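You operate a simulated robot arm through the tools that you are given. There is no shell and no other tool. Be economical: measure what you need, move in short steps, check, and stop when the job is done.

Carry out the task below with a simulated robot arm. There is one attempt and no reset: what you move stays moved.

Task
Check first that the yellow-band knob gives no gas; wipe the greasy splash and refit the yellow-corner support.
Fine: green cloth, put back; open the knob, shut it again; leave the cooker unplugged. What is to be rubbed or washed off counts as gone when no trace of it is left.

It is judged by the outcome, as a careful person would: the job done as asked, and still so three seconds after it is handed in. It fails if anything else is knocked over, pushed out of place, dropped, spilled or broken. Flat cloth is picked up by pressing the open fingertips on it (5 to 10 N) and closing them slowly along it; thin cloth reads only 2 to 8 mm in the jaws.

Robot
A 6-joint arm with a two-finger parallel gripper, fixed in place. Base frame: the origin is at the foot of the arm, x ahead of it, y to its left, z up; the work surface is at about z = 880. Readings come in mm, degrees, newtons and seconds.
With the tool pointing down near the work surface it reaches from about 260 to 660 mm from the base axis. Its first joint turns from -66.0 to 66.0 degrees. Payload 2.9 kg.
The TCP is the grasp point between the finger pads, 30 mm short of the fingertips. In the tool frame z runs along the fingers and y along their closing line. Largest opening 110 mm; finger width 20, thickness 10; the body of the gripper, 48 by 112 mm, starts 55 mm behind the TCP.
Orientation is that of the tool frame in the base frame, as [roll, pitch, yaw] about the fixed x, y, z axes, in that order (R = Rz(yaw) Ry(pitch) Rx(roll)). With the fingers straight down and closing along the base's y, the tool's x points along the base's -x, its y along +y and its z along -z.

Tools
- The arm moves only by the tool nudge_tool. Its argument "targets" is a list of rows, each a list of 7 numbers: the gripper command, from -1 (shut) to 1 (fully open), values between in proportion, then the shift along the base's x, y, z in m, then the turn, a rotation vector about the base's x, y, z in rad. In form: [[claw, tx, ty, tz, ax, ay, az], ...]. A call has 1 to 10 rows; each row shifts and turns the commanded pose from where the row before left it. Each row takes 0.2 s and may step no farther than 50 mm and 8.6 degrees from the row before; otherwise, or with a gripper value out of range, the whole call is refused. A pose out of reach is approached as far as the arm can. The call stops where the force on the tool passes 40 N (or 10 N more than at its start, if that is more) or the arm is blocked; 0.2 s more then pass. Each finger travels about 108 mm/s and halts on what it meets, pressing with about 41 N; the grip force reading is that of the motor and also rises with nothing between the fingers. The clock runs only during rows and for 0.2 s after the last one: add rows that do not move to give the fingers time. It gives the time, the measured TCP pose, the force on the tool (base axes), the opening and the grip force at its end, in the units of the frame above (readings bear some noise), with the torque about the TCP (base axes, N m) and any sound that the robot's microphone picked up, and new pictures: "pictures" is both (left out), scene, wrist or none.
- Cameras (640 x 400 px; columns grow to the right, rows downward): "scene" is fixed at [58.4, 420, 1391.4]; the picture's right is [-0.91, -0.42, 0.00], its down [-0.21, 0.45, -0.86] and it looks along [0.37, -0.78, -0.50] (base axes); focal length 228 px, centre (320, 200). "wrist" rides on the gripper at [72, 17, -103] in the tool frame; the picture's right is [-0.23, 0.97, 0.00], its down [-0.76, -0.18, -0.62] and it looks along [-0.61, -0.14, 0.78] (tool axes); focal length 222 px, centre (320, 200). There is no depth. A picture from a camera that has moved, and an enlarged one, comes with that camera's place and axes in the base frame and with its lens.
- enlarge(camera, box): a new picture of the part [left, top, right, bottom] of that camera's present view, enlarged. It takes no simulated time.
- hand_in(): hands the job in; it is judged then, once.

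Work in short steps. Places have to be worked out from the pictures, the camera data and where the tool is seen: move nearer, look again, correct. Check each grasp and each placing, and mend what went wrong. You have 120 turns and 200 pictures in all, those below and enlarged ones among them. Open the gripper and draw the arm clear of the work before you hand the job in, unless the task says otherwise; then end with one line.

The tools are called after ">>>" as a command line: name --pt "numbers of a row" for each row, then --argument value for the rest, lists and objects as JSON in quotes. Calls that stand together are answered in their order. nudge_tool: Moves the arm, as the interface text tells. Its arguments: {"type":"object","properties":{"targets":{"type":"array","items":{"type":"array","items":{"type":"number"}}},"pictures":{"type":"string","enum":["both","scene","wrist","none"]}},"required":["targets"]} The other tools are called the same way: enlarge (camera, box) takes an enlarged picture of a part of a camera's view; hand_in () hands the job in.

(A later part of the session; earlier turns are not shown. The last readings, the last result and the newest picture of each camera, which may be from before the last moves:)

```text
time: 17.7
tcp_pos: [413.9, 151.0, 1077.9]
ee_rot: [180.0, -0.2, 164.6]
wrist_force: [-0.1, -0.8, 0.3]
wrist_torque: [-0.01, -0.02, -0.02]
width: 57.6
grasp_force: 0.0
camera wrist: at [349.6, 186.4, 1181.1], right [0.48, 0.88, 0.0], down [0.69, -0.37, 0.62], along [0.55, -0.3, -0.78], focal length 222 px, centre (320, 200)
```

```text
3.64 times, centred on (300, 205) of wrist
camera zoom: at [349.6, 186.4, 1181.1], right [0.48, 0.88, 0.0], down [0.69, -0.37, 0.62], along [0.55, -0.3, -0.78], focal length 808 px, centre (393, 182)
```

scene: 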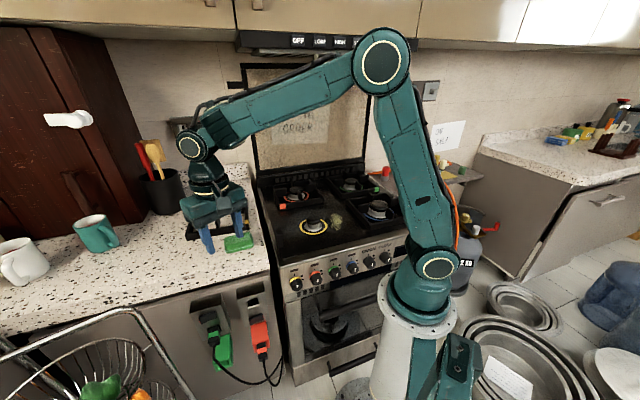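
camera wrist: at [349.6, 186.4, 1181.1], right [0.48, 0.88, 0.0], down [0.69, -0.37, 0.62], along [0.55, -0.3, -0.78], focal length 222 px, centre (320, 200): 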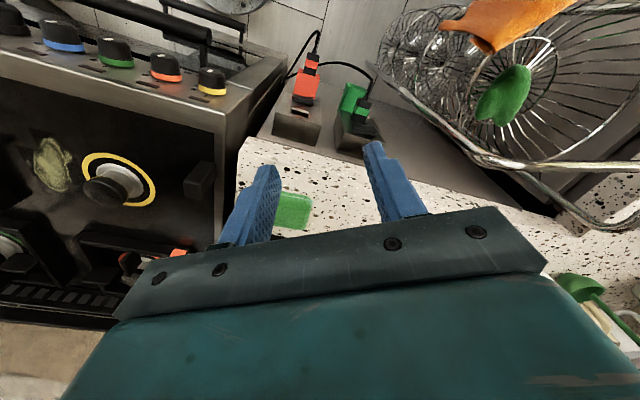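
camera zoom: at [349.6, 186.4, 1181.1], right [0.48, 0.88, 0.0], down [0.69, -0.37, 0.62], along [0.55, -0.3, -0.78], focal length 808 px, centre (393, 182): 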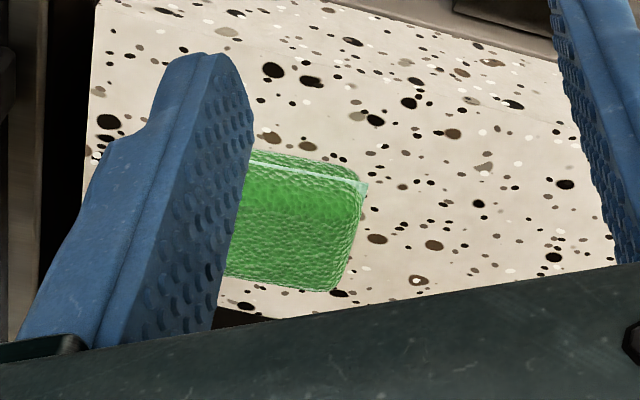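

The block on the counter (≈(553,6), ~85×50×20, long side at 45°) is the folded green cloth. I go above it with jaws closing across its short side (yaw 225°).

>>> nudge_tool --pt "0.6 0.0174 -0.0181 -0.0098 0 0 0.1318" --pt "0.6 0.0174 -0.0181 -0.0098 0 0 0.1318" --pt "0.6 0.0174 -0.0181 -0.0098 0 0 0.1318" --pt "0.6 0.0174 -0.0181 -0.0098 0 0 0.1318" --pt "0.6 0.0174 -0.0181 -0.0098 0 0 0.1318" --pt "0.6 0.0174 -0.0181 -0.0098 0 0 0.1318" --pt "0.6 0.0174 -0.0181 -0.0098 0 0 0.1318" --pt "0.6 0.0174 -0.0181 -0.0098 0 0 0.1318"

```text
time: 19.5
tcp_pos: [558.1, 7.9, 998.3]
ee_rot: [-179.9, -0.2, -134.9]
wrist_force: [0.5, 0.7, -0.5]
wrist_torque: [0.01, -0.02, -0.02]
width: 88.1
grasp_force: 0.1
camera wrist: at [494.6, -31.6, 1101.4], right [-0.53, 0.85, 0.0], down [0.66, 0.42, 0.62], along [0.53, 0.33, -0.78], focal length 222 px, centre (320, 200)
```

scene: 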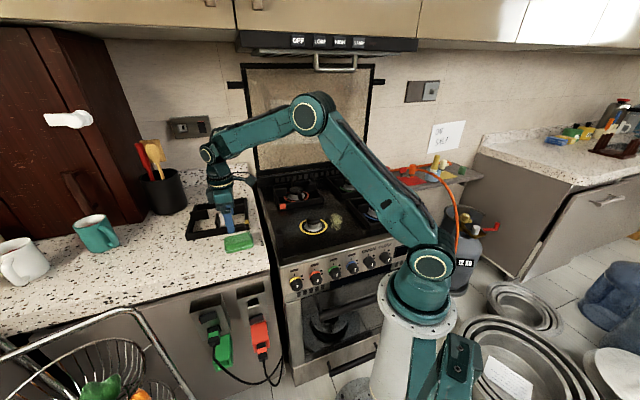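
wrist: 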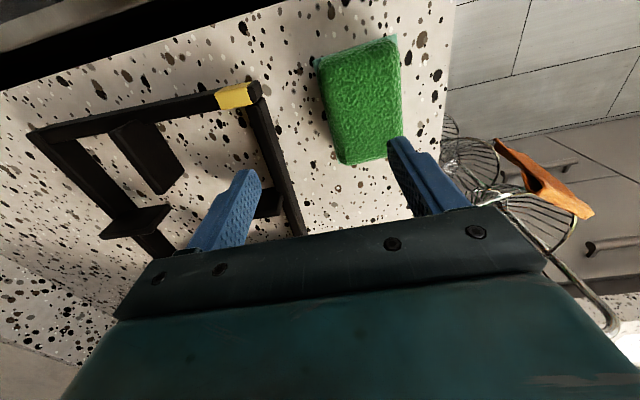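

Wrist view suggests the cloth is ~40 mm to the n side of the tool, the scene estimate disagrees; check in an enlarged scene view.

>>> enlarge --camera "scene" --box '[170, 180, 290, 260]'

```text
5.00 times, centred on (230, 220) of scene
camera zoom: at [58.4, 420.0, 1391.4], right [-0.91, -0.42, 0.0], down [-0.21, 0.45, -0.86], along [0.37, -0.78, -0.5], focal length 1139 px, centre (770, 100)
```

zoom: 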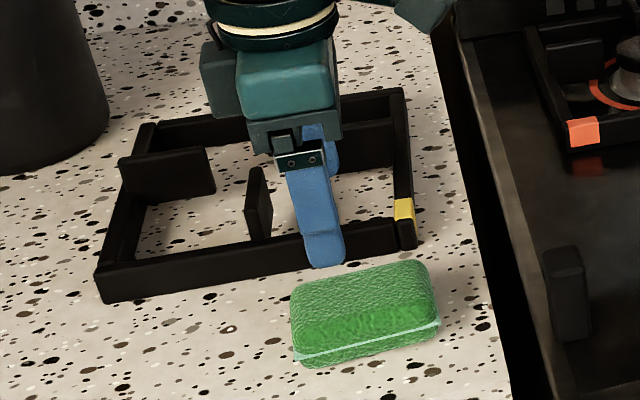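

The two views only agree if the counter is somewhat higher than 880; local wrist view wins. Shift ~35 mm toward (525,28), descend a bit and re-look.

>>> nudge_tool --pt "0.6 -0.016 0.01 -0.01 0 0 0" --pt "0.6 -0.016 0.01 -0.015 0 0 0"

>>> enlarge --camera "scene" --box '[170, 180, 290, 260]'

```text
time: 20.1
tcp_pos: [526.0, 28.3, 972.1]
ee_rot: [-179.9, -0.1, -134.9]
wrist_force: [0.4, -0.3, -0.2]
wrist_torque: [0.0, 0.0, -0.03]
width: 87.9
grasp_force: 0.0
camera wrist: at [463.0, -11.2, 1075.2], right [-0.53, 0.85, 0.0], down [0.66, 0.42, 0.62], along [0.53, 0.33, -0.78], focal length 222 px, centre (320, 200)
```

scene: 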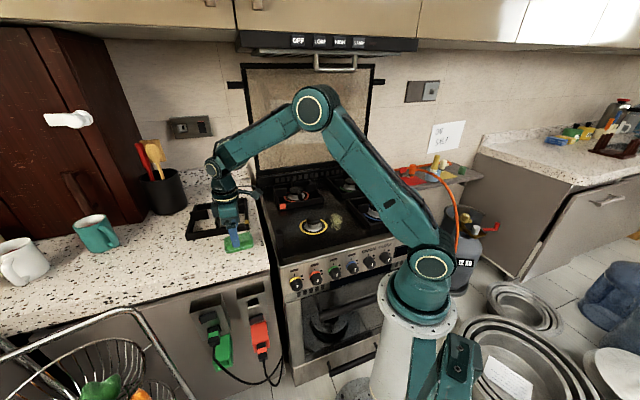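
wrist: 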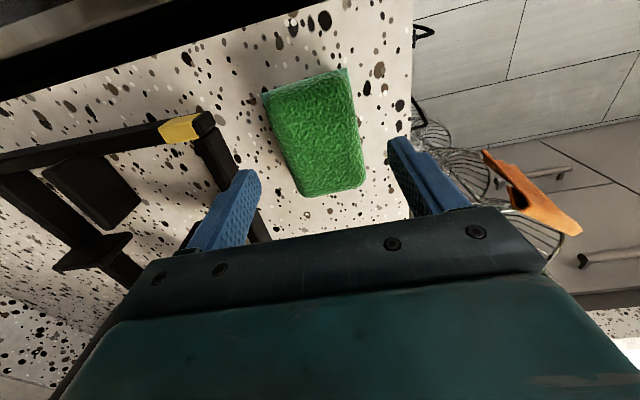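

```text
5.00 times, centred on (230, 220) of scene
camera zoom: at [58.5, 420.0, 1391.4], right [-0.91, -0.42, 0.0], down [-0.21, 0.45, -0.86], along [0.37, -0.78, -0.5], focal length 1139 px, centre (770, 100)
```

zoom: 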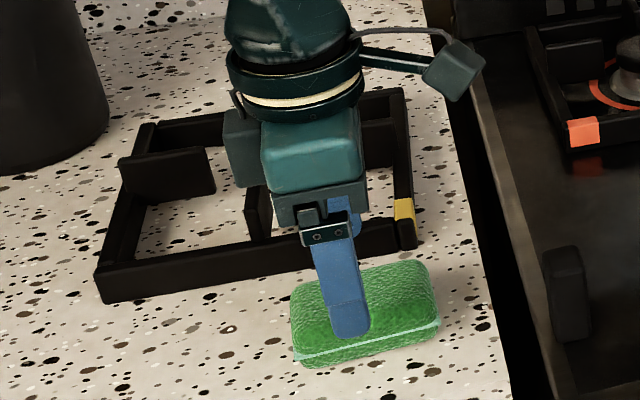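

Triangulating gives cloth centre ≈(517,16), top ≈925 and counter ≈905. Shift onto it, narrow the jaws to 75 mm, and lower 18 mm.

>>> nudge_tool --pt "0.36 -0.009 -0.012 0 0 0 0" --pt "0.36 0 0 -0.009 0 0 0" --pt "0.36 0 0 -0.009 0 0 0"

>>> enlarge --camera "scene" --box '[190, 190, 280, 260]'

```text
time: 20.9
tcp_pos: [516.4, 14.7, 955.8]
ee_rot: [-179.8, 0.0, -135.0]
wrist_force: [-0.3, 0.2, -0.2]
wrist_torque: [-0.01, 0.01, 0.01]
width: 74.7
grasp_force: 0.1
camera wrist: at [453.1, -23.9, 1059.5], right [-0.53, 0.85, 0.0], down [0.66, 0.42, 0.62], along [0.53, 0.33, -0.78], focal length 222 px, centre (320, 200)
```

scene: 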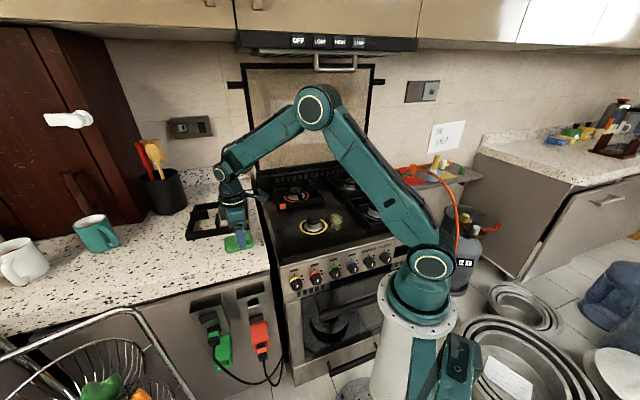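
wrist: 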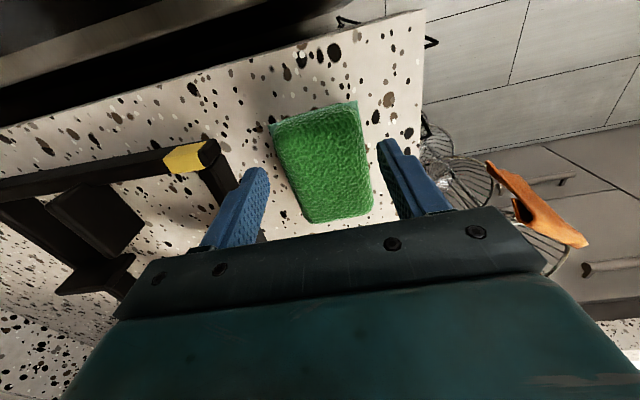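

```text
5.71 times, centred on (235, 225) of scene
camera zoom: at [58.4, 420.0, 1391.4], right [-0.91, -0.42, 0.0], down [-0.21, 0.45, -0.86], along [0.37, -0.78, -0.5], focal length 1302 px, centre (806, 57)
```

zoom: 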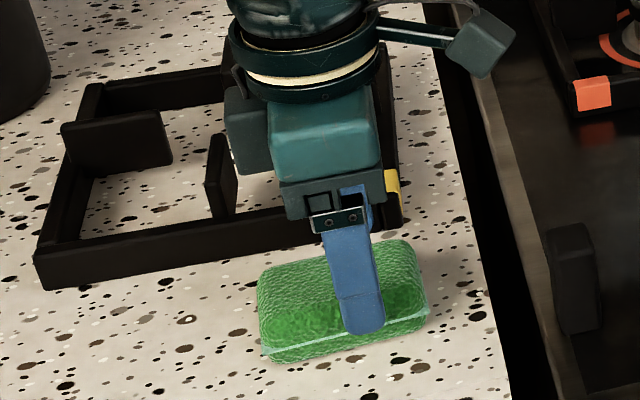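

Centred. Descend in small steps watching the force.

>>> nudge_tool --pt "0.36 0 0 -0.005 0 0 0" --pt "0.36 0 0 -0.005 0 0 0" --pictures "none"

>>> nudge_tool --pt "0.36 0 0 -0.004 0 0 0" --pt "0.36 0 0 -0.004 0 0 0" --pictures "wrist"

>>> enlarge --camera "scene" --box '[210, 210, 270, 260]'

```text
time: 21.5
tcp_pos: [516.3, 15.8, 947.0]
ee_rot: [-179.9, -0.2, -134.9]
wrist_force: [-0.1, 0.9, -1.2]
wrist_torque: [0.0, 0.0, 0.0]
width: 74.9
grasp_force: 0.0
```

```text
time: 22.1
tcp_pos: [516.4, 15.9, 939.0]
ee_rot: [-179.9, -0.2, -135.0]
wrist_force: [0.2, 0.3, 0.0]
wrist_torque: [0.01, 0.02, 0.0]
width: 74.8
grasp_force: 0.0
camera wrist: at [452.6, -23.1, 1041.4], right [-0.53, 0.85, 0.0], down [0.66, 0.42, 0.62], along [0.53, 0.33, -0.78], focal length 222 px, centre (320, 200)
```

wrist: 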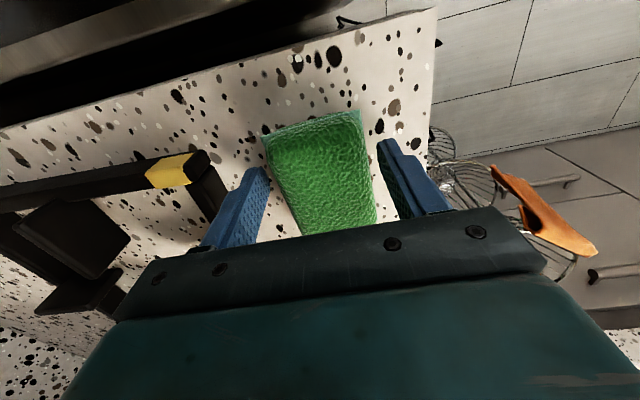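

```text
8.00 times, centred on (240, 235) of scene
camera zoom: at [58.4, 420.0, 1391.4], right [-0.91, -0.42, 0.0], down [-0.21, 0.45, -0.86], along [0.37, -0.78, -0.5], focal length 1822 px, centre (960, -80)
```

zoom: 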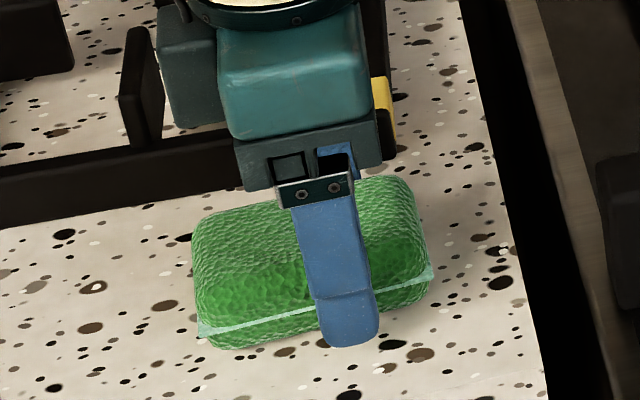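

Fingertips at z≈909, no contact yet. Continue gently for the counter.

>>> nudge_tool --pt "0.36 0 0 -0.003 0 0 0" --pt "0.36 0 0 -0.003 0 0 0" --pictures "none"

>>> nudge_tool --pt "0.36 0 0 -0.003 0 0 0" --pt "0.36 0 0 -0.003 0 0 0" --pictures "none"

```text
time: 22.7
tcp_pos: [516.4, 17.8, 932.4]
ee_rot: [-179.9, -0.2, -134.9]
wrist_force: [0.1, 0.2, 0.8]
wrist_torque: [0.03, -0.01, 0.0]
width: 74.8
grasp_force: 0.0
```

```text
time: 23.4
tcp_pos: [516.2, 15.4, 929.7]
ee_rot: [-179.9, 0.1, -134.9]
wrist_force: [-3.7, -0.9, 5.2]
wrist_torque: [0.19, 0.32, 0.13]
width: 76.3
grasp_force: 1.5
stopped in row 2: the force on the tool passed its limit at 42 N (the readings are from after the stop); the commanded pose is now the measured one
```

Counter is at z≈900. Raise 4 mm and close slowly on the cloth.

>>> nudge_tool --pt "0.36 0 0 0.004 0 0 0" --pt "0.1 0 0 0 0 0 0" --pt "-0.1 0 0 0 0 0 0" --pt "-0.3 0 0 0 0 0 0" --pt "-0.5 0 0 0 0 0 0" --pt "-0.5 0 0 0 0 0 0" --pictures "wrist"

>>> enlarge --camera "scene" --box '[210, 210, 270, 260]'

```text
time: 24.8
tcp_pos: [516.3, 15.5, 934.1]
ee_rot: [-179.7, 0.1, -134.9]
wrist_force: [-0.7, -0.3, 0.4]
wrist_torque: [0.0, -0.03, 0.05]
width: 57.3
grasp_force: 40.7
camera wrist: at [453.4, -23.2, 1036.5], right [-0.53, 0.85, 0.0], down [0.66, 0.42, 0.63], along [0.53, 0.33, -0.78], focal length 222 px, centre (320, 200)
```

wrist: 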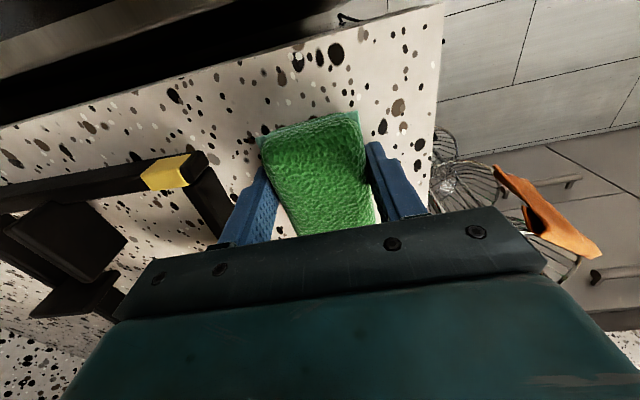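

```text
8.00 times, centred on (240, 235) of scene
camera zoom: at [58.4, 420.0, 1391.4], right [-0.91, -0.42, 0.0], down [-0.21, 0.45, -0.86], along [0.37, -0.78, -0.5], focal length 1822 px, centre (960, -80)
```

zoom: 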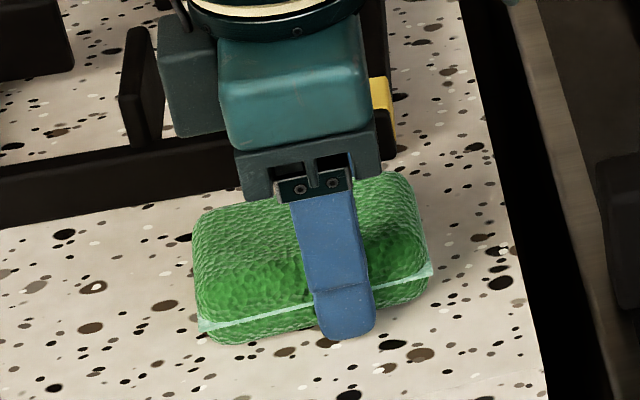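

Cloth held firmly at 57 mm. Home pose noted: TCP (516.3,15.5,934), yaw −135°. Lift and carry it over the splash (≈(303,−256)).

>>> nudge_tool --pt "-0.5 0 0 0.03 0 0 0" --pt "-0.5 0 0 0.04 0 0 0" --pt "-0.5 -0.0265 -0.034 0.02 0 0 0" --pt "-0.5 -0.0265 -0.034 0 0 0 0" --pt "-0.5 -0.0265 -0.034 0 0 0 0" --pt "-0.5 -0.0265 -0.034 0 0 0 0" --pt "-0.5 -0.0265 -0.034 0 0 0 0" --pt "-0.5 -0.0265 -0.034 0 0 0 0" --pt "-0.5 -0.0265 -0.034 0 0 0 0" --pt "-0.5 -0.0265 -0.034 0 0 0 0"

```text
time: 27.0
tcp_pos: [307.3, -258.7, 1026.0]
ee_rot: [-179.7, 0.1, -134.9]
wrist_force: [-0.5, 0.5, -0.1]
wrist_torque: [-0.01, 0.01, 0.0]
width: 57.2
grasp_force: 40.8
camera wrist: at [243.4, -297.1, 1128.9], right [-0.53, 0.85, 0.0], down [0.66, 0.42, 0.63], along [0.53, 0.33, -0.78], focal length 222 px, centre (320, 200)
```

scene: 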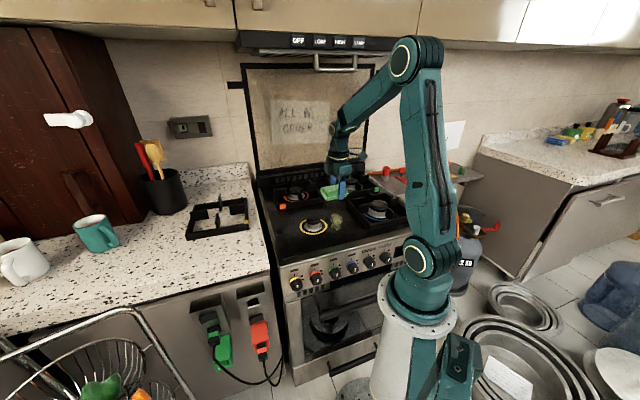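
wrist: 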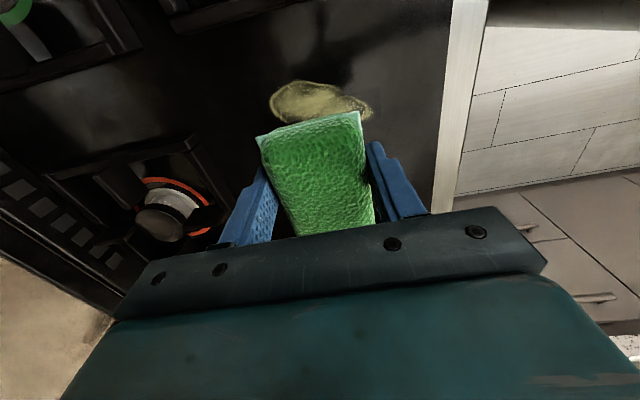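

Splash spans b≈340–452, l≈0–55 (my 45° axes); the cloth is right above. Shift slightly and lower to just above, then feel for contact.

>>> nudge_tool --pt "-0.5 -0.004 -0.004 -0.035 0 0 0" --pt "-0.5 0 0 -0.035 0 0 0" --pt "-0.5 0 0 -0.02 0 0 0" --pictures "both"

>>> enlarge --camera "scene" --box '[260, 160, 430, 260]'

```text
time: 27.8
tcp_pos: [302.2, -262.5, 933.4]
ee_rot: [-179.7, 0.1, -135.0]
wrist_force: [0.4, -0.2, -0.4]
wrist_torque: [0.02, 0.06, 0.01]
width: 57.1
grasp_force: 41.3
camera wrist: at [238.3, -301.4, 1036.6], right [-0.53, 0.85, 0.0], down [0.66, 0.42, 0.63], along [0.53, 0.33, -0.78], focal length 222 px, centre (320, 200)
```

scene: 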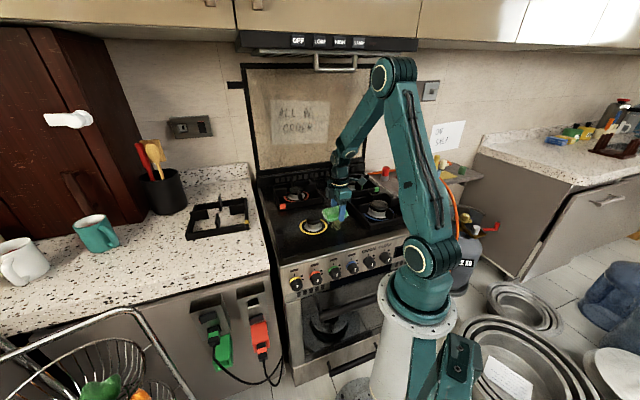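
wrist: 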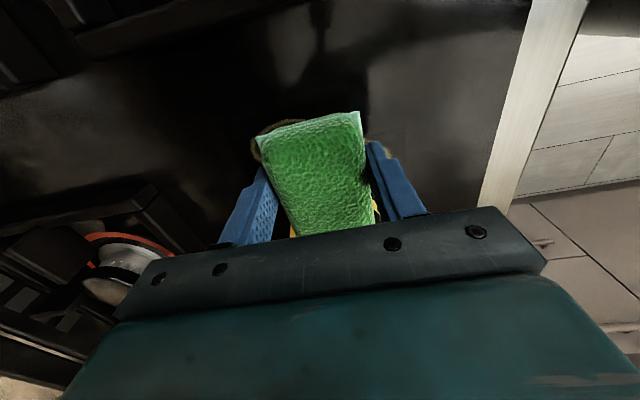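

```text
3.76 times, centred on (345, 210) of scene
camera zoom: at [58.4, 420.0, 1391.4], right [-0.91, -0.42, 0.0], down [-0.21, 0.45, -0.86], along [0.37, -0.78, -0.5], focal length 858 px, centre (226, 162)
```

zoom: 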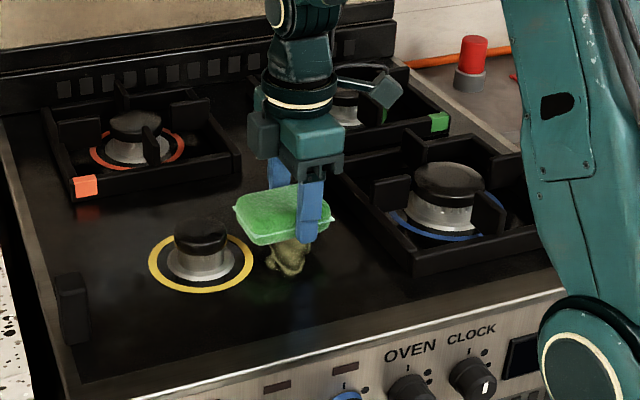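

Still ~15–20 mm above. Descend in steps to contact.

>>> nudge_tool --pt "-0.5 0 0 -0.004 0 0 0" --pt "-0.5 0 0 -0.004 0 0 0" --pictures "none"

>>> nudge_tool --pt "-0.5 0 0 -0.003 0 0 0" --pt "-0.5 0 0 -0.003 0 0 0" --pictures "none"

>>> nudge_tool --pt "-0.5 0 0 -0.002 0 0 0" --pt "-0.5 0 0 -0.002 0 0 0" --pictures "none"

```text
time: 28.4
tcp_pos: [301.8, -261.0, 926.0]
ee_rot: [-179.6, 0.1, -134.8]
wrist_force: [-0.5, -0.4, -1.0]
wrist_torque: [-0.01, -0.02, 0.0]
width: 57.3
grasp_force: 40.9
```

```text
time: 29.0
tcp_pos: [301.6, -260.4, 919.4]
ee_rot: [-179.8, 0.1, -134.9]
wrist_force: [-0.1, -0.1, -0.3]
wrist_torque: [0.03, -0.01, 0.01]
width: 57.1
grasp_force: 40.6
```

```text
time: 29.6
tcp_pos: [302.6, -260.4, 915.3]
ee_rot: [-179.7, 0.1, -134.8]
wrist_force: [0.8, 0.4, -0.4]
wrist_torque: [-0.01, 0.02, -0.04]
width: 56.9
grasp_force: 40.9
```

>>> nudge_tool --pt "-0.5 0 0 -0.002 0 0 0" --pictures "none"

>>> nudge_tool --pt "-0.5 0 0 -0.002 0 0 0" --pictures "none"

>>> nudge_tool --pt "-0.5 0 0 -0.002 0 0 0" --pictures "scene"

```text
time: 30.0
tcp_pos: [300.8, -260.4, 913.4]
ee_rot: [-179.7, 0.2, -134.9]
wrist_force: [0.3, -0.1, -0.1]
wrist_torque: [0.01, -0.02, 0.02]
width: 57.1
grasp_force: 41.2
```

```text
time: 30.4
tcp_pos: [301.5, -259.7, 912.7]
ee_rot: [-179.7, 0.0, -134.9]
wrist_force: [-3.3, 3.3, 24.4]
wrist_torque: [0.62, 0.38, 0.06]
width: 57.1
grasp_force: 40.9
```

```text
time: 30.8
tcp_pos: [301.1, -260.9, 912.3]
ee_rot: [-179.7, 0.1, -135.0]
wrist_force: [-3.0, 1.7, 8.3]
wrist_torque: [0.22, 0.24, 0.08]
width: 57.0
grasp_force: 40.6
stopped in row 1: the force on the tool passed its limit at 45 N (the readings are from after the stop); the commanded pose is now the measured one
```

scene: 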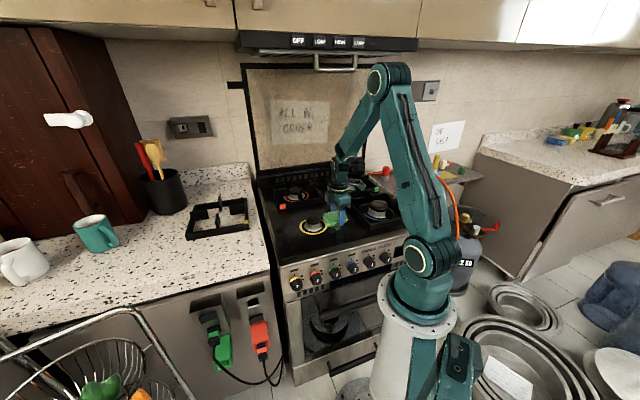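

Contact at TCP z≈912.5 with ~8 N. Wipe: stroke backward along b.

>>> nudge_tool --pt "-0.5 0.007 -0.007 0 0 0 0" --pt "-0.5 0.007 -0.007 0 0 0 0" --pt "-0.5 0.007 -0.007 0 0 0 0" --pt "-0.5 0.007 -0.007 0 0 0 0" --pt "-0.5 0.007 -0.007 0 0 0 0" --pt "-0.5 0.007 -0.007 0 0 0 0" --pictures "none"

```text
time: 32.2
tcp_pos: [344.7, -303.3, 912.3]
ee_rot: [-179.6, 0.2, -134.9]
wrist_force: [-8.3, 11.2, 31.5]
wrist_torque: [0.65, 0.47, 0.1]
width: 57.1
grasp_force: 40.7
```

Force a bit high; ease up 1 mm and stroke back to the front.

>>> nudge_tool --pt "-0.5 -0.004 0.004 0.0012 0 0 0" --pt "-0.5 -0.009 0.009 0 0 0 0" --pt "-0.5 -0.009 0.009 0 0 0 0" --pt "-0.5 -0.009 0.009 0 0 0 0" --pt "-0.5 -0.009 0.009 0 0 0 0" --pt "-0.5 -0.009 0.009 0 0 0 0" --pt "-0.5 -0.009 0.009 0 0 0 0" --pt "-0.5 -0.009 0.009 0 0 0 0" --pt "-0.5 -0.009 0.009 0 0 0 0" --pt "-0.5 -0.009 0.009 0 0 0 0"

>>> enlarge --camera "scene" --box '[260, 160, 430, 260]'

```text
time: 34.4
tcp_pos: [256.3, -217.2, 912.7]
ee_rot: [-179.7, 0.1, -135.0]
wrist_force: [2.6, -2.7, 7.6]
wrist_torque: [-0.05, -0.06, 0.01]
width: 56.9
grasp_force: 41.2
camera wrist: at [193.6, -256.6, 1016.0], right [-0.53, 0.85, -0.01], down [0.66, 0.42, 0.63], along [0.53, 0.33, -0.78], focal length 222 px, centre (320, 200)
```

scene: 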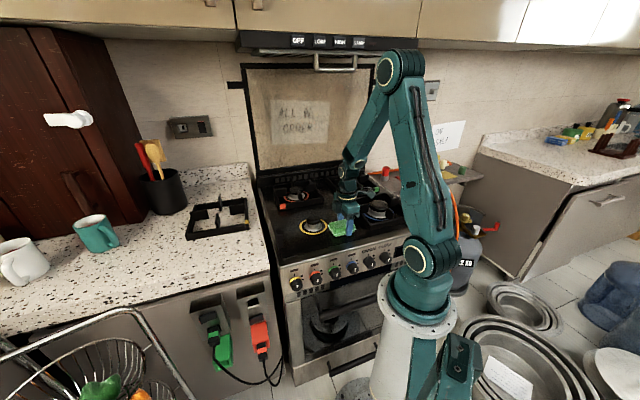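
wrist: 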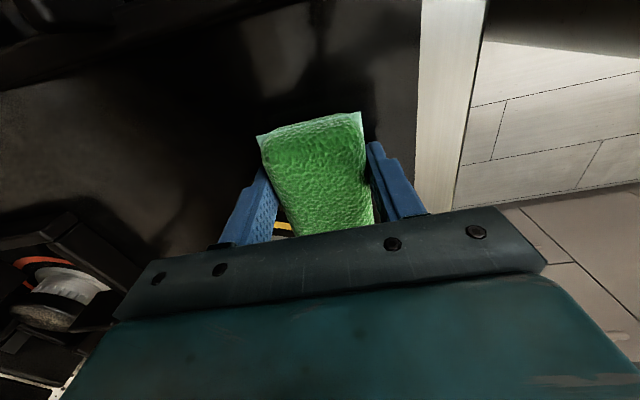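

```text
3.76 times, centred on (345, 210) of scene
camera zoom: at [58.4, 420.0, 1391.4], right [-0.91, -0.42, 0.0], down [-0.21, 0.45, -0.86], along [0.37, -0.78, -0.5], focal length 858 px, centre (226, 162)
```

zoom: 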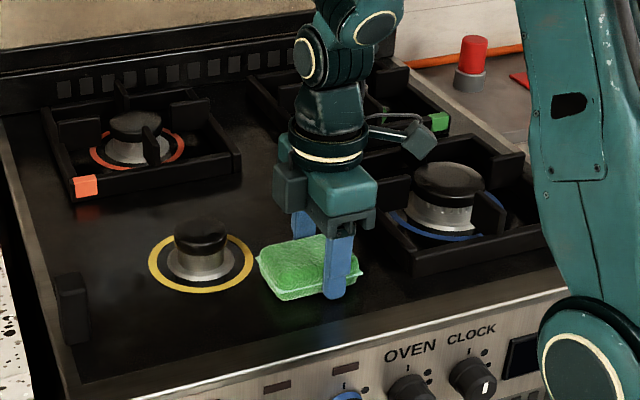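

Looks clean where visible. Another stroke back at the same pressure, then lift and inspect.

>>> nudge_tool --pt "-0.5 0.009 -0.009 0 0 0 0" --pt "-0.5 0.009 -0.009 0 0 0 0" --pt "-0.5 0.009 -0.009 0 0 0 0" --pt "-0.5 0.009 -0.009 0 0 0 0" --pt "-0.5 0.009 -0.009 0 0 0 0" --pt "-0.5 0.009 -0.009 0 0 0 0" --pt "-0.5 0.009 -0.009 0 0 0 0" --pt "-0.5 0.009 -0.009 0 0 0 0" --pt "-0.5 0.009 -0.009 0 0 0 0" --pt "-0.5 0.006 -0.006 0 0 0 0" --pictures "none"

>>> nudge_tool --pt "-0.5 0 0 0.04 0 0 0" --pt "-0.5 0 0 0.04 0 0 0" --pt "-0.5 0.03 0.03 0 0 0 0" --pt "-0.5 0.03 0.03 0 0 0 0"

>>> enlarge --camera "scene" --box '[290, 190, 380, 250]'

```text
time: 36.6
tcp_pos: [347.0, -304.8, 913.2]
ee_rot: [-179.6, 0.1, -134.9]
wrist_force: [-0.2, -0.4, 0.0]
wrist_torque: [-0.03, 0.01, -0.05]
width: 56.9
grasp_force: 41.7
```

```text
time: 37.6
tcp_pos: [407.4, -246.3, 993.7]
ee_rot: [-179.5, 0.0, -134.9]
wrist_force: [-0.3, 0.8, 0.1]
wrist_torque: [-0.07, 0.06, 0.04]
width: 57.4
grasp_force: 40.8
camera wrist: at [343.2, -284.9, 1096.7], right [-0.53, 0.85, -0.01], down [0.66, 0.42, 0.63], along [0.53, 0.33, -0.78], focal length 222 px, centre (320, 200)
```

scene: 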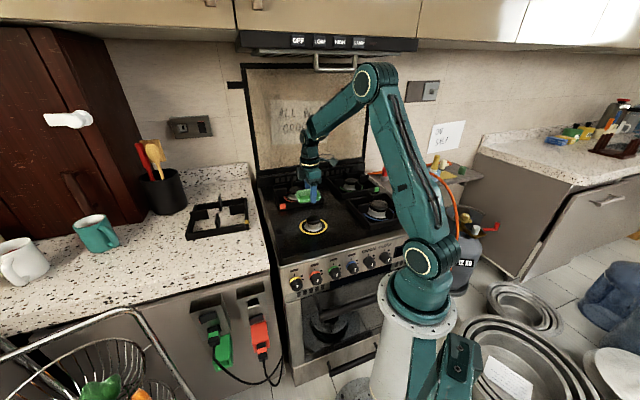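
wrist: 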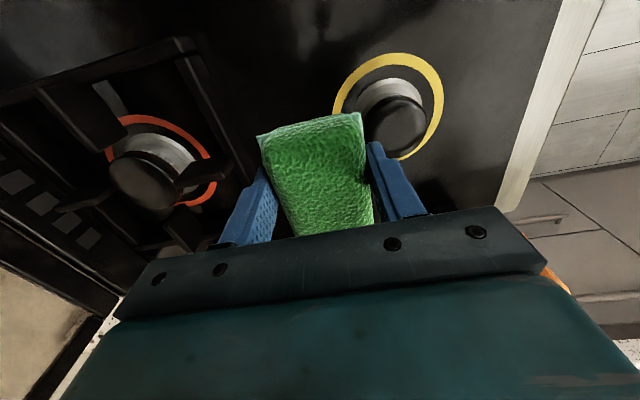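

```text
6.67 times, centred on (335, 220) of scene
camera zoom: at [58.5, 420.0, 1391.3], right [-0.91, -0.42, 0.0], down [-0.21, 0.45, -0.86], along [0.37, -0.78, -0.5], focal length 1519 px, centre (220, 67)
```

zoom: 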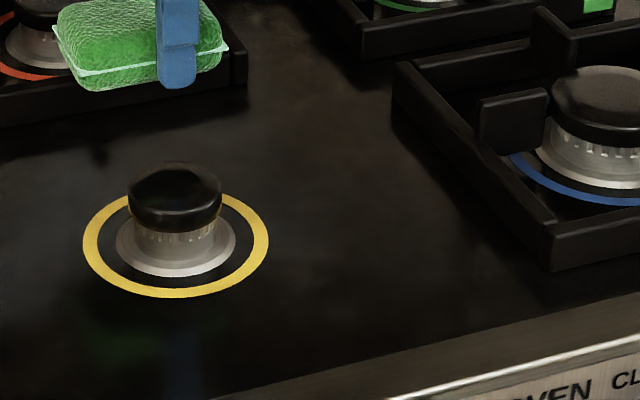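

The scene view shows no trace. Verify with the wrist camera over the spot before putting the cloth back.

>>> nudge_tool --pt "-0.5 -0.029 0 0.02 0 0 0" --pt "-0.5 -0.029 0 0.02 0 0 0" --pt "-0.5 -0.029 0 0.02 0 0 0" --pictures "none"

>>> enlarge --camera "wrist" --box '[200, 20, 440, 170]'

```text
time: 38.4
tcp_pos: [319.5, -246.8, 1054.9]
ee_rot: [-179.6, 0.2, -134.9]
wrist_force: [-0.1, -0.2, 0.6]
wrist_torque: [0.0, 0.01, -0.02]
width: 57.0
grasp_force: 41.1
```

```text
2.67 times, centred on (320, 95) of wrist
camera zoom: at [255.5, -285.8, 1156.9], right [-0.53, 0.85, -0.01], down [0.66, 0.42, 0.63], along [0.53, 0.33, -0.78], focal length 592 px, centre (320, 480)
```

zoom: 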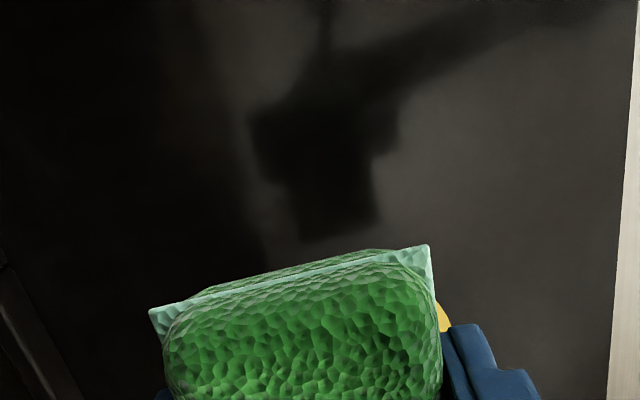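

Spotless. Carry the cloth back above its original place.

>>> nudge_tool --pt "-0.5 0.0281 0.0375 0 0 0 0" --pt "-0.5 0.0281 0.0375 0 0 0 0" --pt "-0.5 0.0281 0.0375 0 0 0 0" --pt "-0.5 0.0281 0.0375 0 0 0 0" --pt "-0.5 0.0281 0.0375 0 0 0 0" --pt "-0.5 0.0281 0.0375 0 0 0 0" --pt "-0.5 0.0281 0.0375 0 0 0 0" --pt "-0.5 0 0 -0.04 0 0 0" --pt "-0.5 0 0 -0.04 0 0 0" --pictures "scene"

```text
time: 40.4
tcp_pos: [518.9, 18.4, 972.5]
ee_rot: [-179.5, 0.3, -134.9]
wrist_force: [-0.4, 0.1, -1.1]
wrist_torque: [-0.01, 0.05, -0.01]
width: 57.0
grasp_force: 41.1
```

scene: 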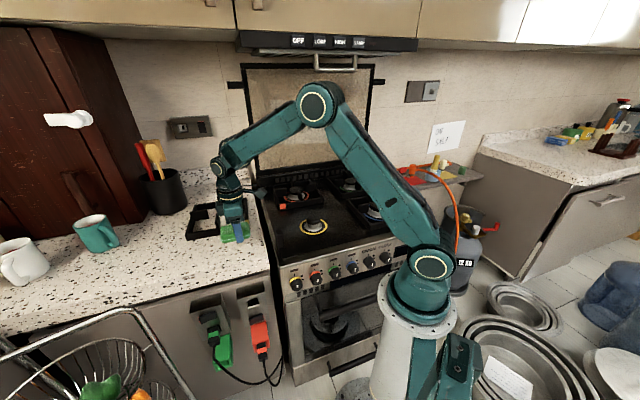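

Correct the 2–3 mm offset and lower to just above the counter.

>>> nudge_tool --pt "-0.5 -0.0025 -0.003 -0.018 0 0 0" --pt "-0.5 0 0 -0.018 0 0 0" --pictures "none"

>>> nudge_tool --pt "-0.5 0 0 -0.0015 0 0 0" --pictures "none"

>>> nudge_tool --pt "-0.5 0 0 -0.001 0 0 0" --pictures "none"

```text
time: 41.0
tcp_pos: [515.0, 13.8, 938.2]
ee_rot: [-179.5, 0.1, -134.9]
wrist_force: [-0.7, -0.3, 0.0]
wrist_torque: [-0.01, -0.01, -0.01]
width: 56.9
grasp_force: 41.1
```

```text
time: 41.4
tcp_pos: [513.8, 14.2, 936.9]
ee_rot: [-179.6, 0.1, -135.0]
wrist_force: [-0.8, 0.6, -0.6]
wrist_torque: [0.01, -0.01, 0.04]
width: 57.0
grasp_force: 41.4
```

```text
time: 41.8
tcp_pos: [513.4, 13.6, 935.0]
ee_rot: [-179.5, 0.1, -134.9]
wrist_force: [0.0, -0.1, 0.0]
wrist_torque: [-0.01, 0.01, 0.01]
width: 56.9
grasp_force: 41.6
```

>>> nudge_tool --pt "-0.5 0.0025 0.0015 -0.001 0 0 0" --pictures "none"

>>> nudge_tool --pt "-0.5 0 0 -0.0007 0 0 0" --pictures "none"

```text
time: 42.2
tcp_pos: [516.3, 15.2, 934.9]
ee_rot: [-179.6, 0.0, -134.9]
wrist_force: [0.4, -0.9, 0.0]
wrist_torque: [-0.02, 0.0, 0.03]
width: 56.8
grasp_force: 41.0
```

```text
time: 42.6
tcp_pos: [515.5, 16.2, 932.9]
ee_rot: [-179.7, 0.0, -134.9]
wrist_force: [-0.3, 0.0, 0.1]
wrist_torque: [-0.01, 0.0, 0.0]
width: 56.7
grasp_force: 40.9
```

>>> nudge_tool --pt "-0.5 0 0 -0.0008 0 0 0" --pictures "none"

>>> nudge_tool --pt "-0.5 0 0 -0.0006 0 0 0" --pictures "none"

```text
time: 43.0
tcp_pos: [516.4, 16.1, 933.2]
ee_rot: [-179.6, 0.1, -134.9]
wrist_force: [-0.5, 0.1, -0.8]
wrist_torque: [0.0, 0.01, -0.02]
width: 56.8
grasp_force: 41.6
```

```text
time: 43.4
tcp_pos: [515.5, 16.0, 932.5]
ee_rot: [-179.4, 0.2, -134.8]
wrist_force: [-1.9, 0.3, 6.5]
wrist_torque: [0.14, 0.19, 0.03]
width: 57.0
grasp_force: 40.7
```

Contact (6.5 N). Open gently and rise straight up.

>>> nudge_tool --pt "0.1 0 0 0 0 0 0" --pt "0.3 0 0 0 0 0 0" --pt "0.36 0 0 0 0 0 0" --pt "0.36 0 0 0.02 0 0 0" --pt "0.36 0 0 0.04 0 0 0" --pt "0.36 0 0 0.04 0 0 0" --pt "0.36 0.02 -0.02 0.04 0 0 0" --pt "0.36 0.02 -0.02 0 0 0 0"

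>>> enlarge --camera "scene" --box '[170, 180, 290, 260]'

```text
time: 45.2
tcp_pos: [556.5, -26.1, 1073.7]
ee_rot: [-179.6, 0.0, -134.9]
wrist_force: [-0.5, 0.3, -0.7]
wrist_torque: [-0.01, -0.02, 0.01]
width: 74.8
grasp_force: 0.0
camera wrist: at [493.5, -65.0, 1176.5], right [-0.53, 0.85, -0.01], down [0.66, 0.42, 0.63], along [0.53, 0.33, -0.78], focal length 222 px, centre (320, 200)
```

scene: 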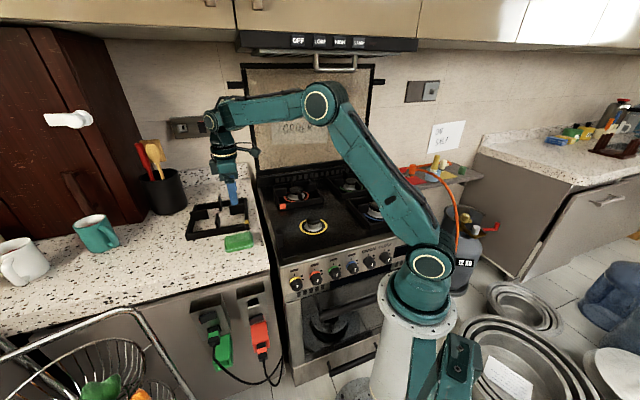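
wrist: 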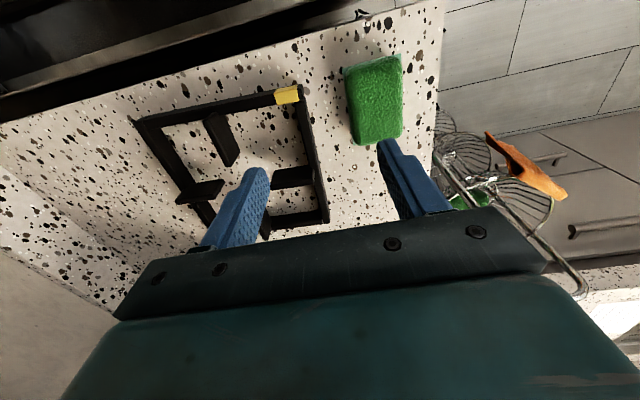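

```text
5.00 times, centred on (230, 220) of scene
camera zoom: at [58.4, 420.0, 1391.4], right [-0.91, -0.42, 0.0], down [-0.21, 0.45, -0.86], along [0.37, -0.78, -0.5], focal length 1139 px, centre (770, 100)
```

zoom: 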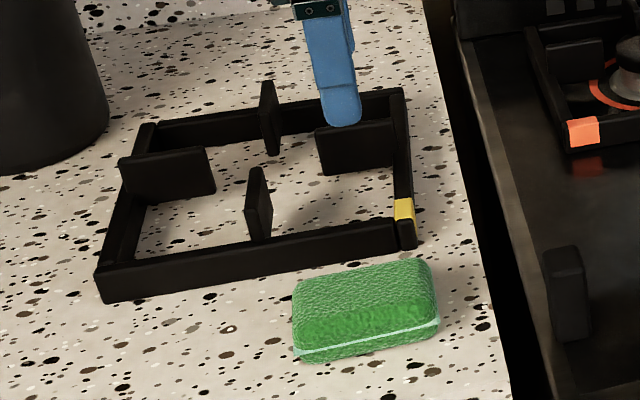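

Cloth is back in its place. Next the support: frame ≈195 mm square, centre ≈(694,−60), yellow corner now at its front-right. The other supports carry their tags at the outer front corner, so yellow must go to front-left (90° clockwise). I look at the right-hand fin, near (642,−104), as grip point.

>>> nudge_tool --pt "0.0 0.026 -0.028 -0.01 0 0 0" --pt "0.0 0.026 -0.028 -0.02 0 0 0" --pt "0.0 0.02 -0.02 -0.02 0 0 0"

>>> enlarge --camera "scene" --box '[280, 160, 440, 260]'

```text
time: 46.0
tcp_pos: [628.3, -100.6, 1019.9]
ee_rot: [-179.5, 0.2, -134.9]
wrist_force: [0.4, -0.4, -0.3]
wrist_torque: [0.03, 0.0, 0.0]
width: 55.1
grasp_force: 0.0
camera wrist: at [564.8, -139.7, 1123.4], right [-0.53, 0.85, -0.01], down [0.66, 0.42, 0.63], along [0.53, 0.33, -0.78], focal length 222 px, centre (320, 200)
```

scene: 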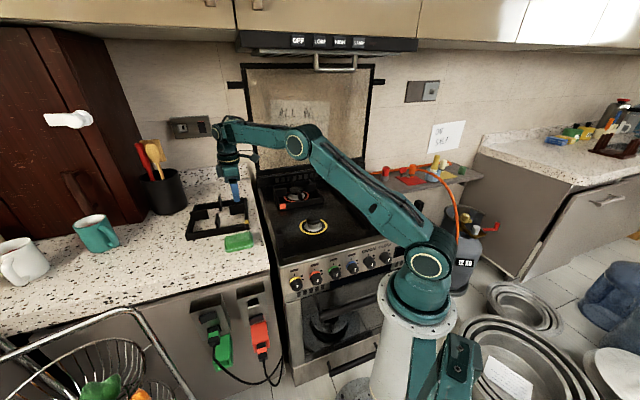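
wrist: 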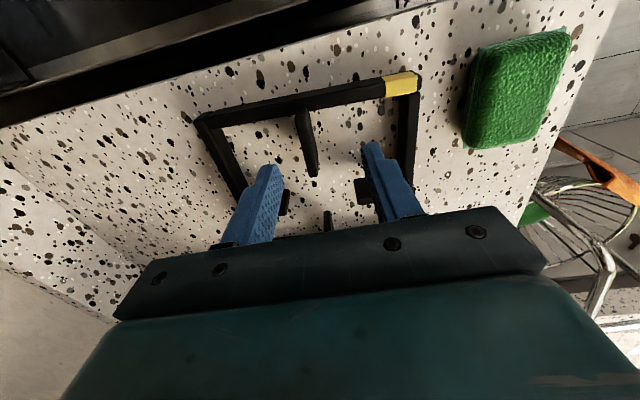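

```text
4.00 times, centred on (360, 210) of scene
camera zoom: at [58.4, 420.0, 1391.4], right [-0.91, -0.42, 0.0], down [-0.21, 0.45, -0.86], along [0.37, -0.78, -0.5], focal length 911 px, centre (160, 160)
```

zoom: 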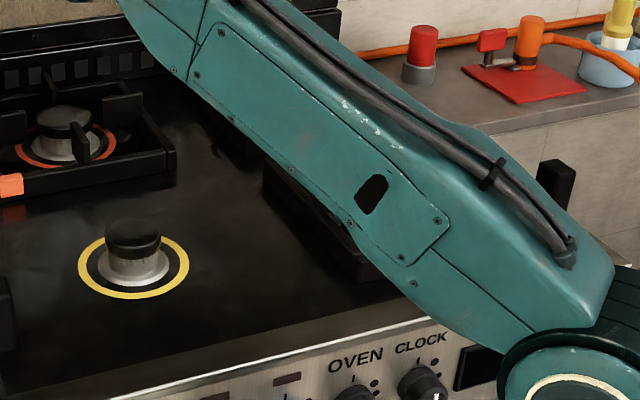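

Clear view of the fin: it lies ~16 mm toward b and extends inward. Shift over it (aim (653,−99)), jaws to 40 mm, and lower to z≈985.

>>> nudge_tool --pt "-0.27 0.0125 0.0 -0.01 0 0 0" --pt "-0.27 0.0125 0.001 -0.02 0 0 0" --pt "-0.27 0 0 0 0 0 0"

>>> enlarge --camera "wrist" --box '[180, 60, 440, 240]'

```text
time: 46.8
tcp_pos: [655.1, -97.3, 992.1]
ee_rot: [-179.5, 0.0, -134.9]
wrist_force: [-0.2, 0.1, 0.2]
wrist_torque: [0.01, 0.0, 0.05]
width: 40.0
grasp_force: 0.1
camera wrist: at [590.7, -137.4, 1095.5], right [-0.53, 0.85, -0.01], down [0.66, 0.42, 0.63], along [0.53, 0.33, -0.78], focal length 222 px, centre (320, 200)
```

scene: 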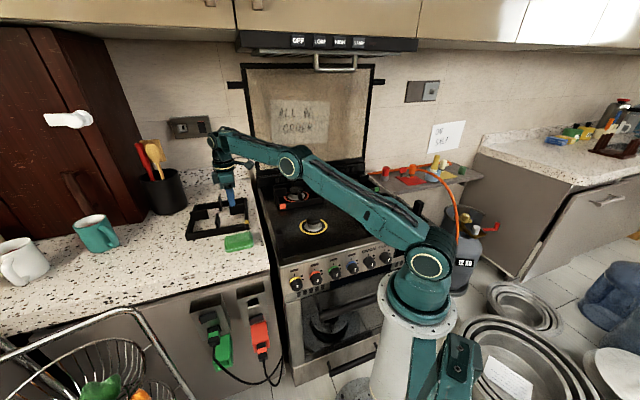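
wrist: 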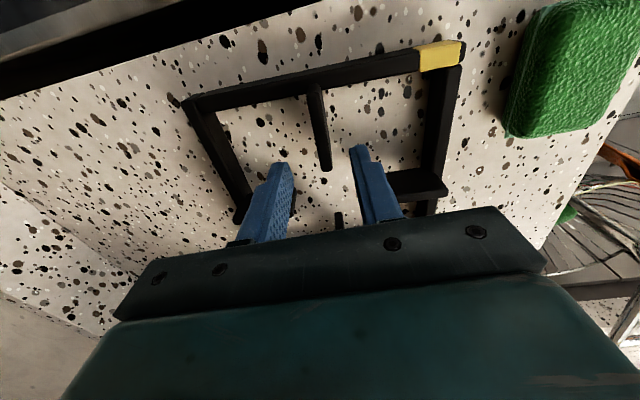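

```text
2.22 times, centred on (310, 150) of wrist
camera zoom: at [590.7, -137.4, 1095.5], right [-0.53, 0.85, -0.01], down [0.66, 0.42, 0.63], along [0.53, 0.33, -0.78], focal length 494 px, centre (342, 311)
```

zoom: 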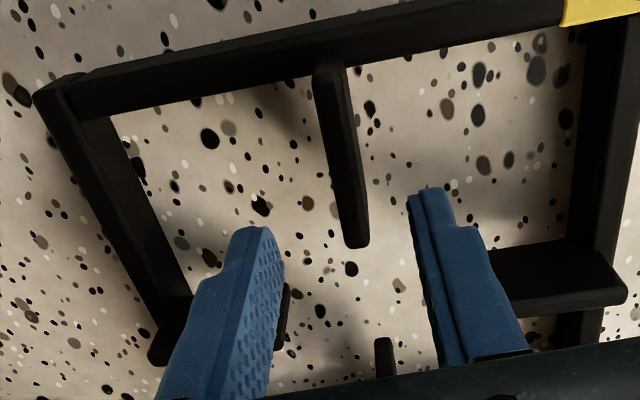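

Reach is fine and the fin is centred between the fingers; the frame is turned ~5° clockwise relative to the tool. Turn yaw −4.5° and descend.

>>> nudge_tool --pt "-0.27 0 0 -0.01 0 0 -0.04" --pt "-0.27 0 0 -0.015 0 0 -0.04" --pt "-0.27 0 0 -0.01 0 0 0" --pt "-0.27 0 0 0 0 0 0" --pictures "none"

>>> enlarge --camera "wrist" --box '[180, 60, 440, 240]'

>>> enlarge --camera "scene" --box '[180, 180, 270, 250]'

```text
time: 47.8
tcp_pos: [650.8, -97.3, 956.0]
ee_rot: [-179.6, 0.1, -139.5]
wrist_force: [0.5, 0.5, 0.6]
wrist_torque: [0.01, -0.04, -0.02]
width: 40.2
grasp_force: 0.1
```

```text
2.22 times, centred on (310, 150) of wrist
camera zoom: at [585.3, -131.6, 1060.3], right [-0.46, 0.89, -0.01], down [0.69, 0.36, 0.63], along [0.56, 0.28, -0.78], focal length 494 px, centre (342, 311)
```

zoom: 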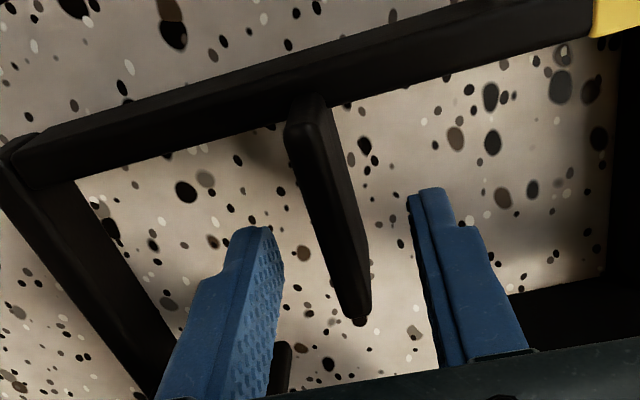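

```text
5.71 times, centred on (225, 215) of scene
camera zoom: at [58.4, 420.0, 1391.4], right [-0.91, -0.42, 0.0], down [-0.21, 0.45, -0.86], along [0.37, -0.78, -0.5], focal length 1302 px, centre (863, 114)
```

zoom: 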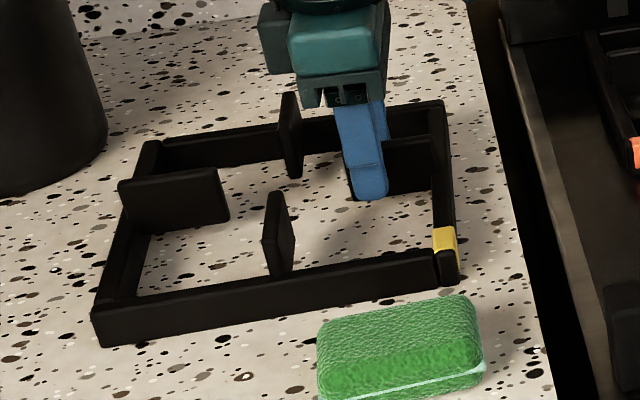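

Fin nearly centred (3 mm off). Correct and descend to z≈938.

>>> nudge_tool --pt "-0.27 0.004 0 -0.006 0 0 0" --pt "-0.27 0 0 -0.006 0 0 0" --pt "-0.27 0 0 -0.006 0 0 0" --pictures "none"

>>> enlarge --camera "wrist" --box '[180, 60, 440, 240]'

>>> enlarge --camera "scene" --box '[180, 180, 270, 250]'

```text
time: 48.6
tcp_pos: [656.8, -99.3, 939.3]
ee_rot: [-179.5, 0.1, -139.5]
wrist_force: [0.2, 0.0, -0.6]
wrist_torque: [0.01, 0.0, -0.03]
width: 40.2
grasp_force: 0.1
```

```text
2.22 times, centred on (310, 150) of wrist
camera zoom: at [589.6, -133.8, 1042.3], right [-0.46, 0.89, -0.01], down [0.69, 0.36, 0.63], along [0.56, 0.28, -0.78], focal length 494 px, centre (342, 311)
```

zoom: 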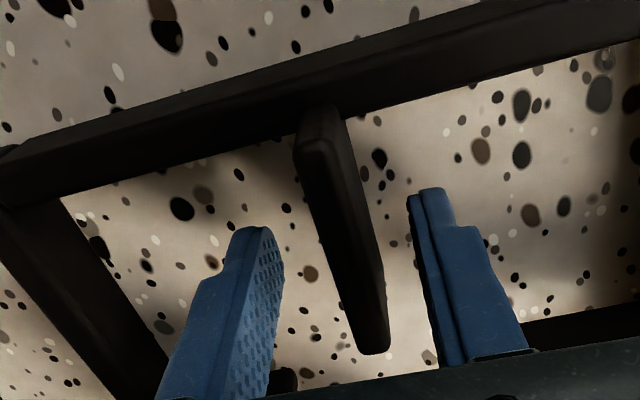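

```text
5.71 times, centred on (225, 215) of scene
camera zoom: at [58.4, 420.0, 1391.4], right [-0.91, -0.42, 0.0], down [-0.21, 0.45, -0.86], along [0.37, -0.78, -0.5], focal length 1302 px, centre (863, 114)
```

zoom: 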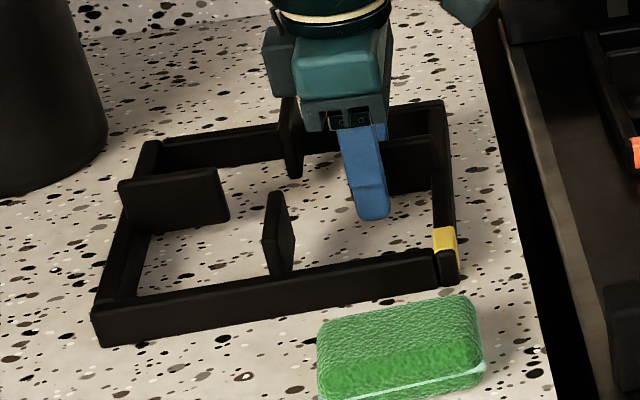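

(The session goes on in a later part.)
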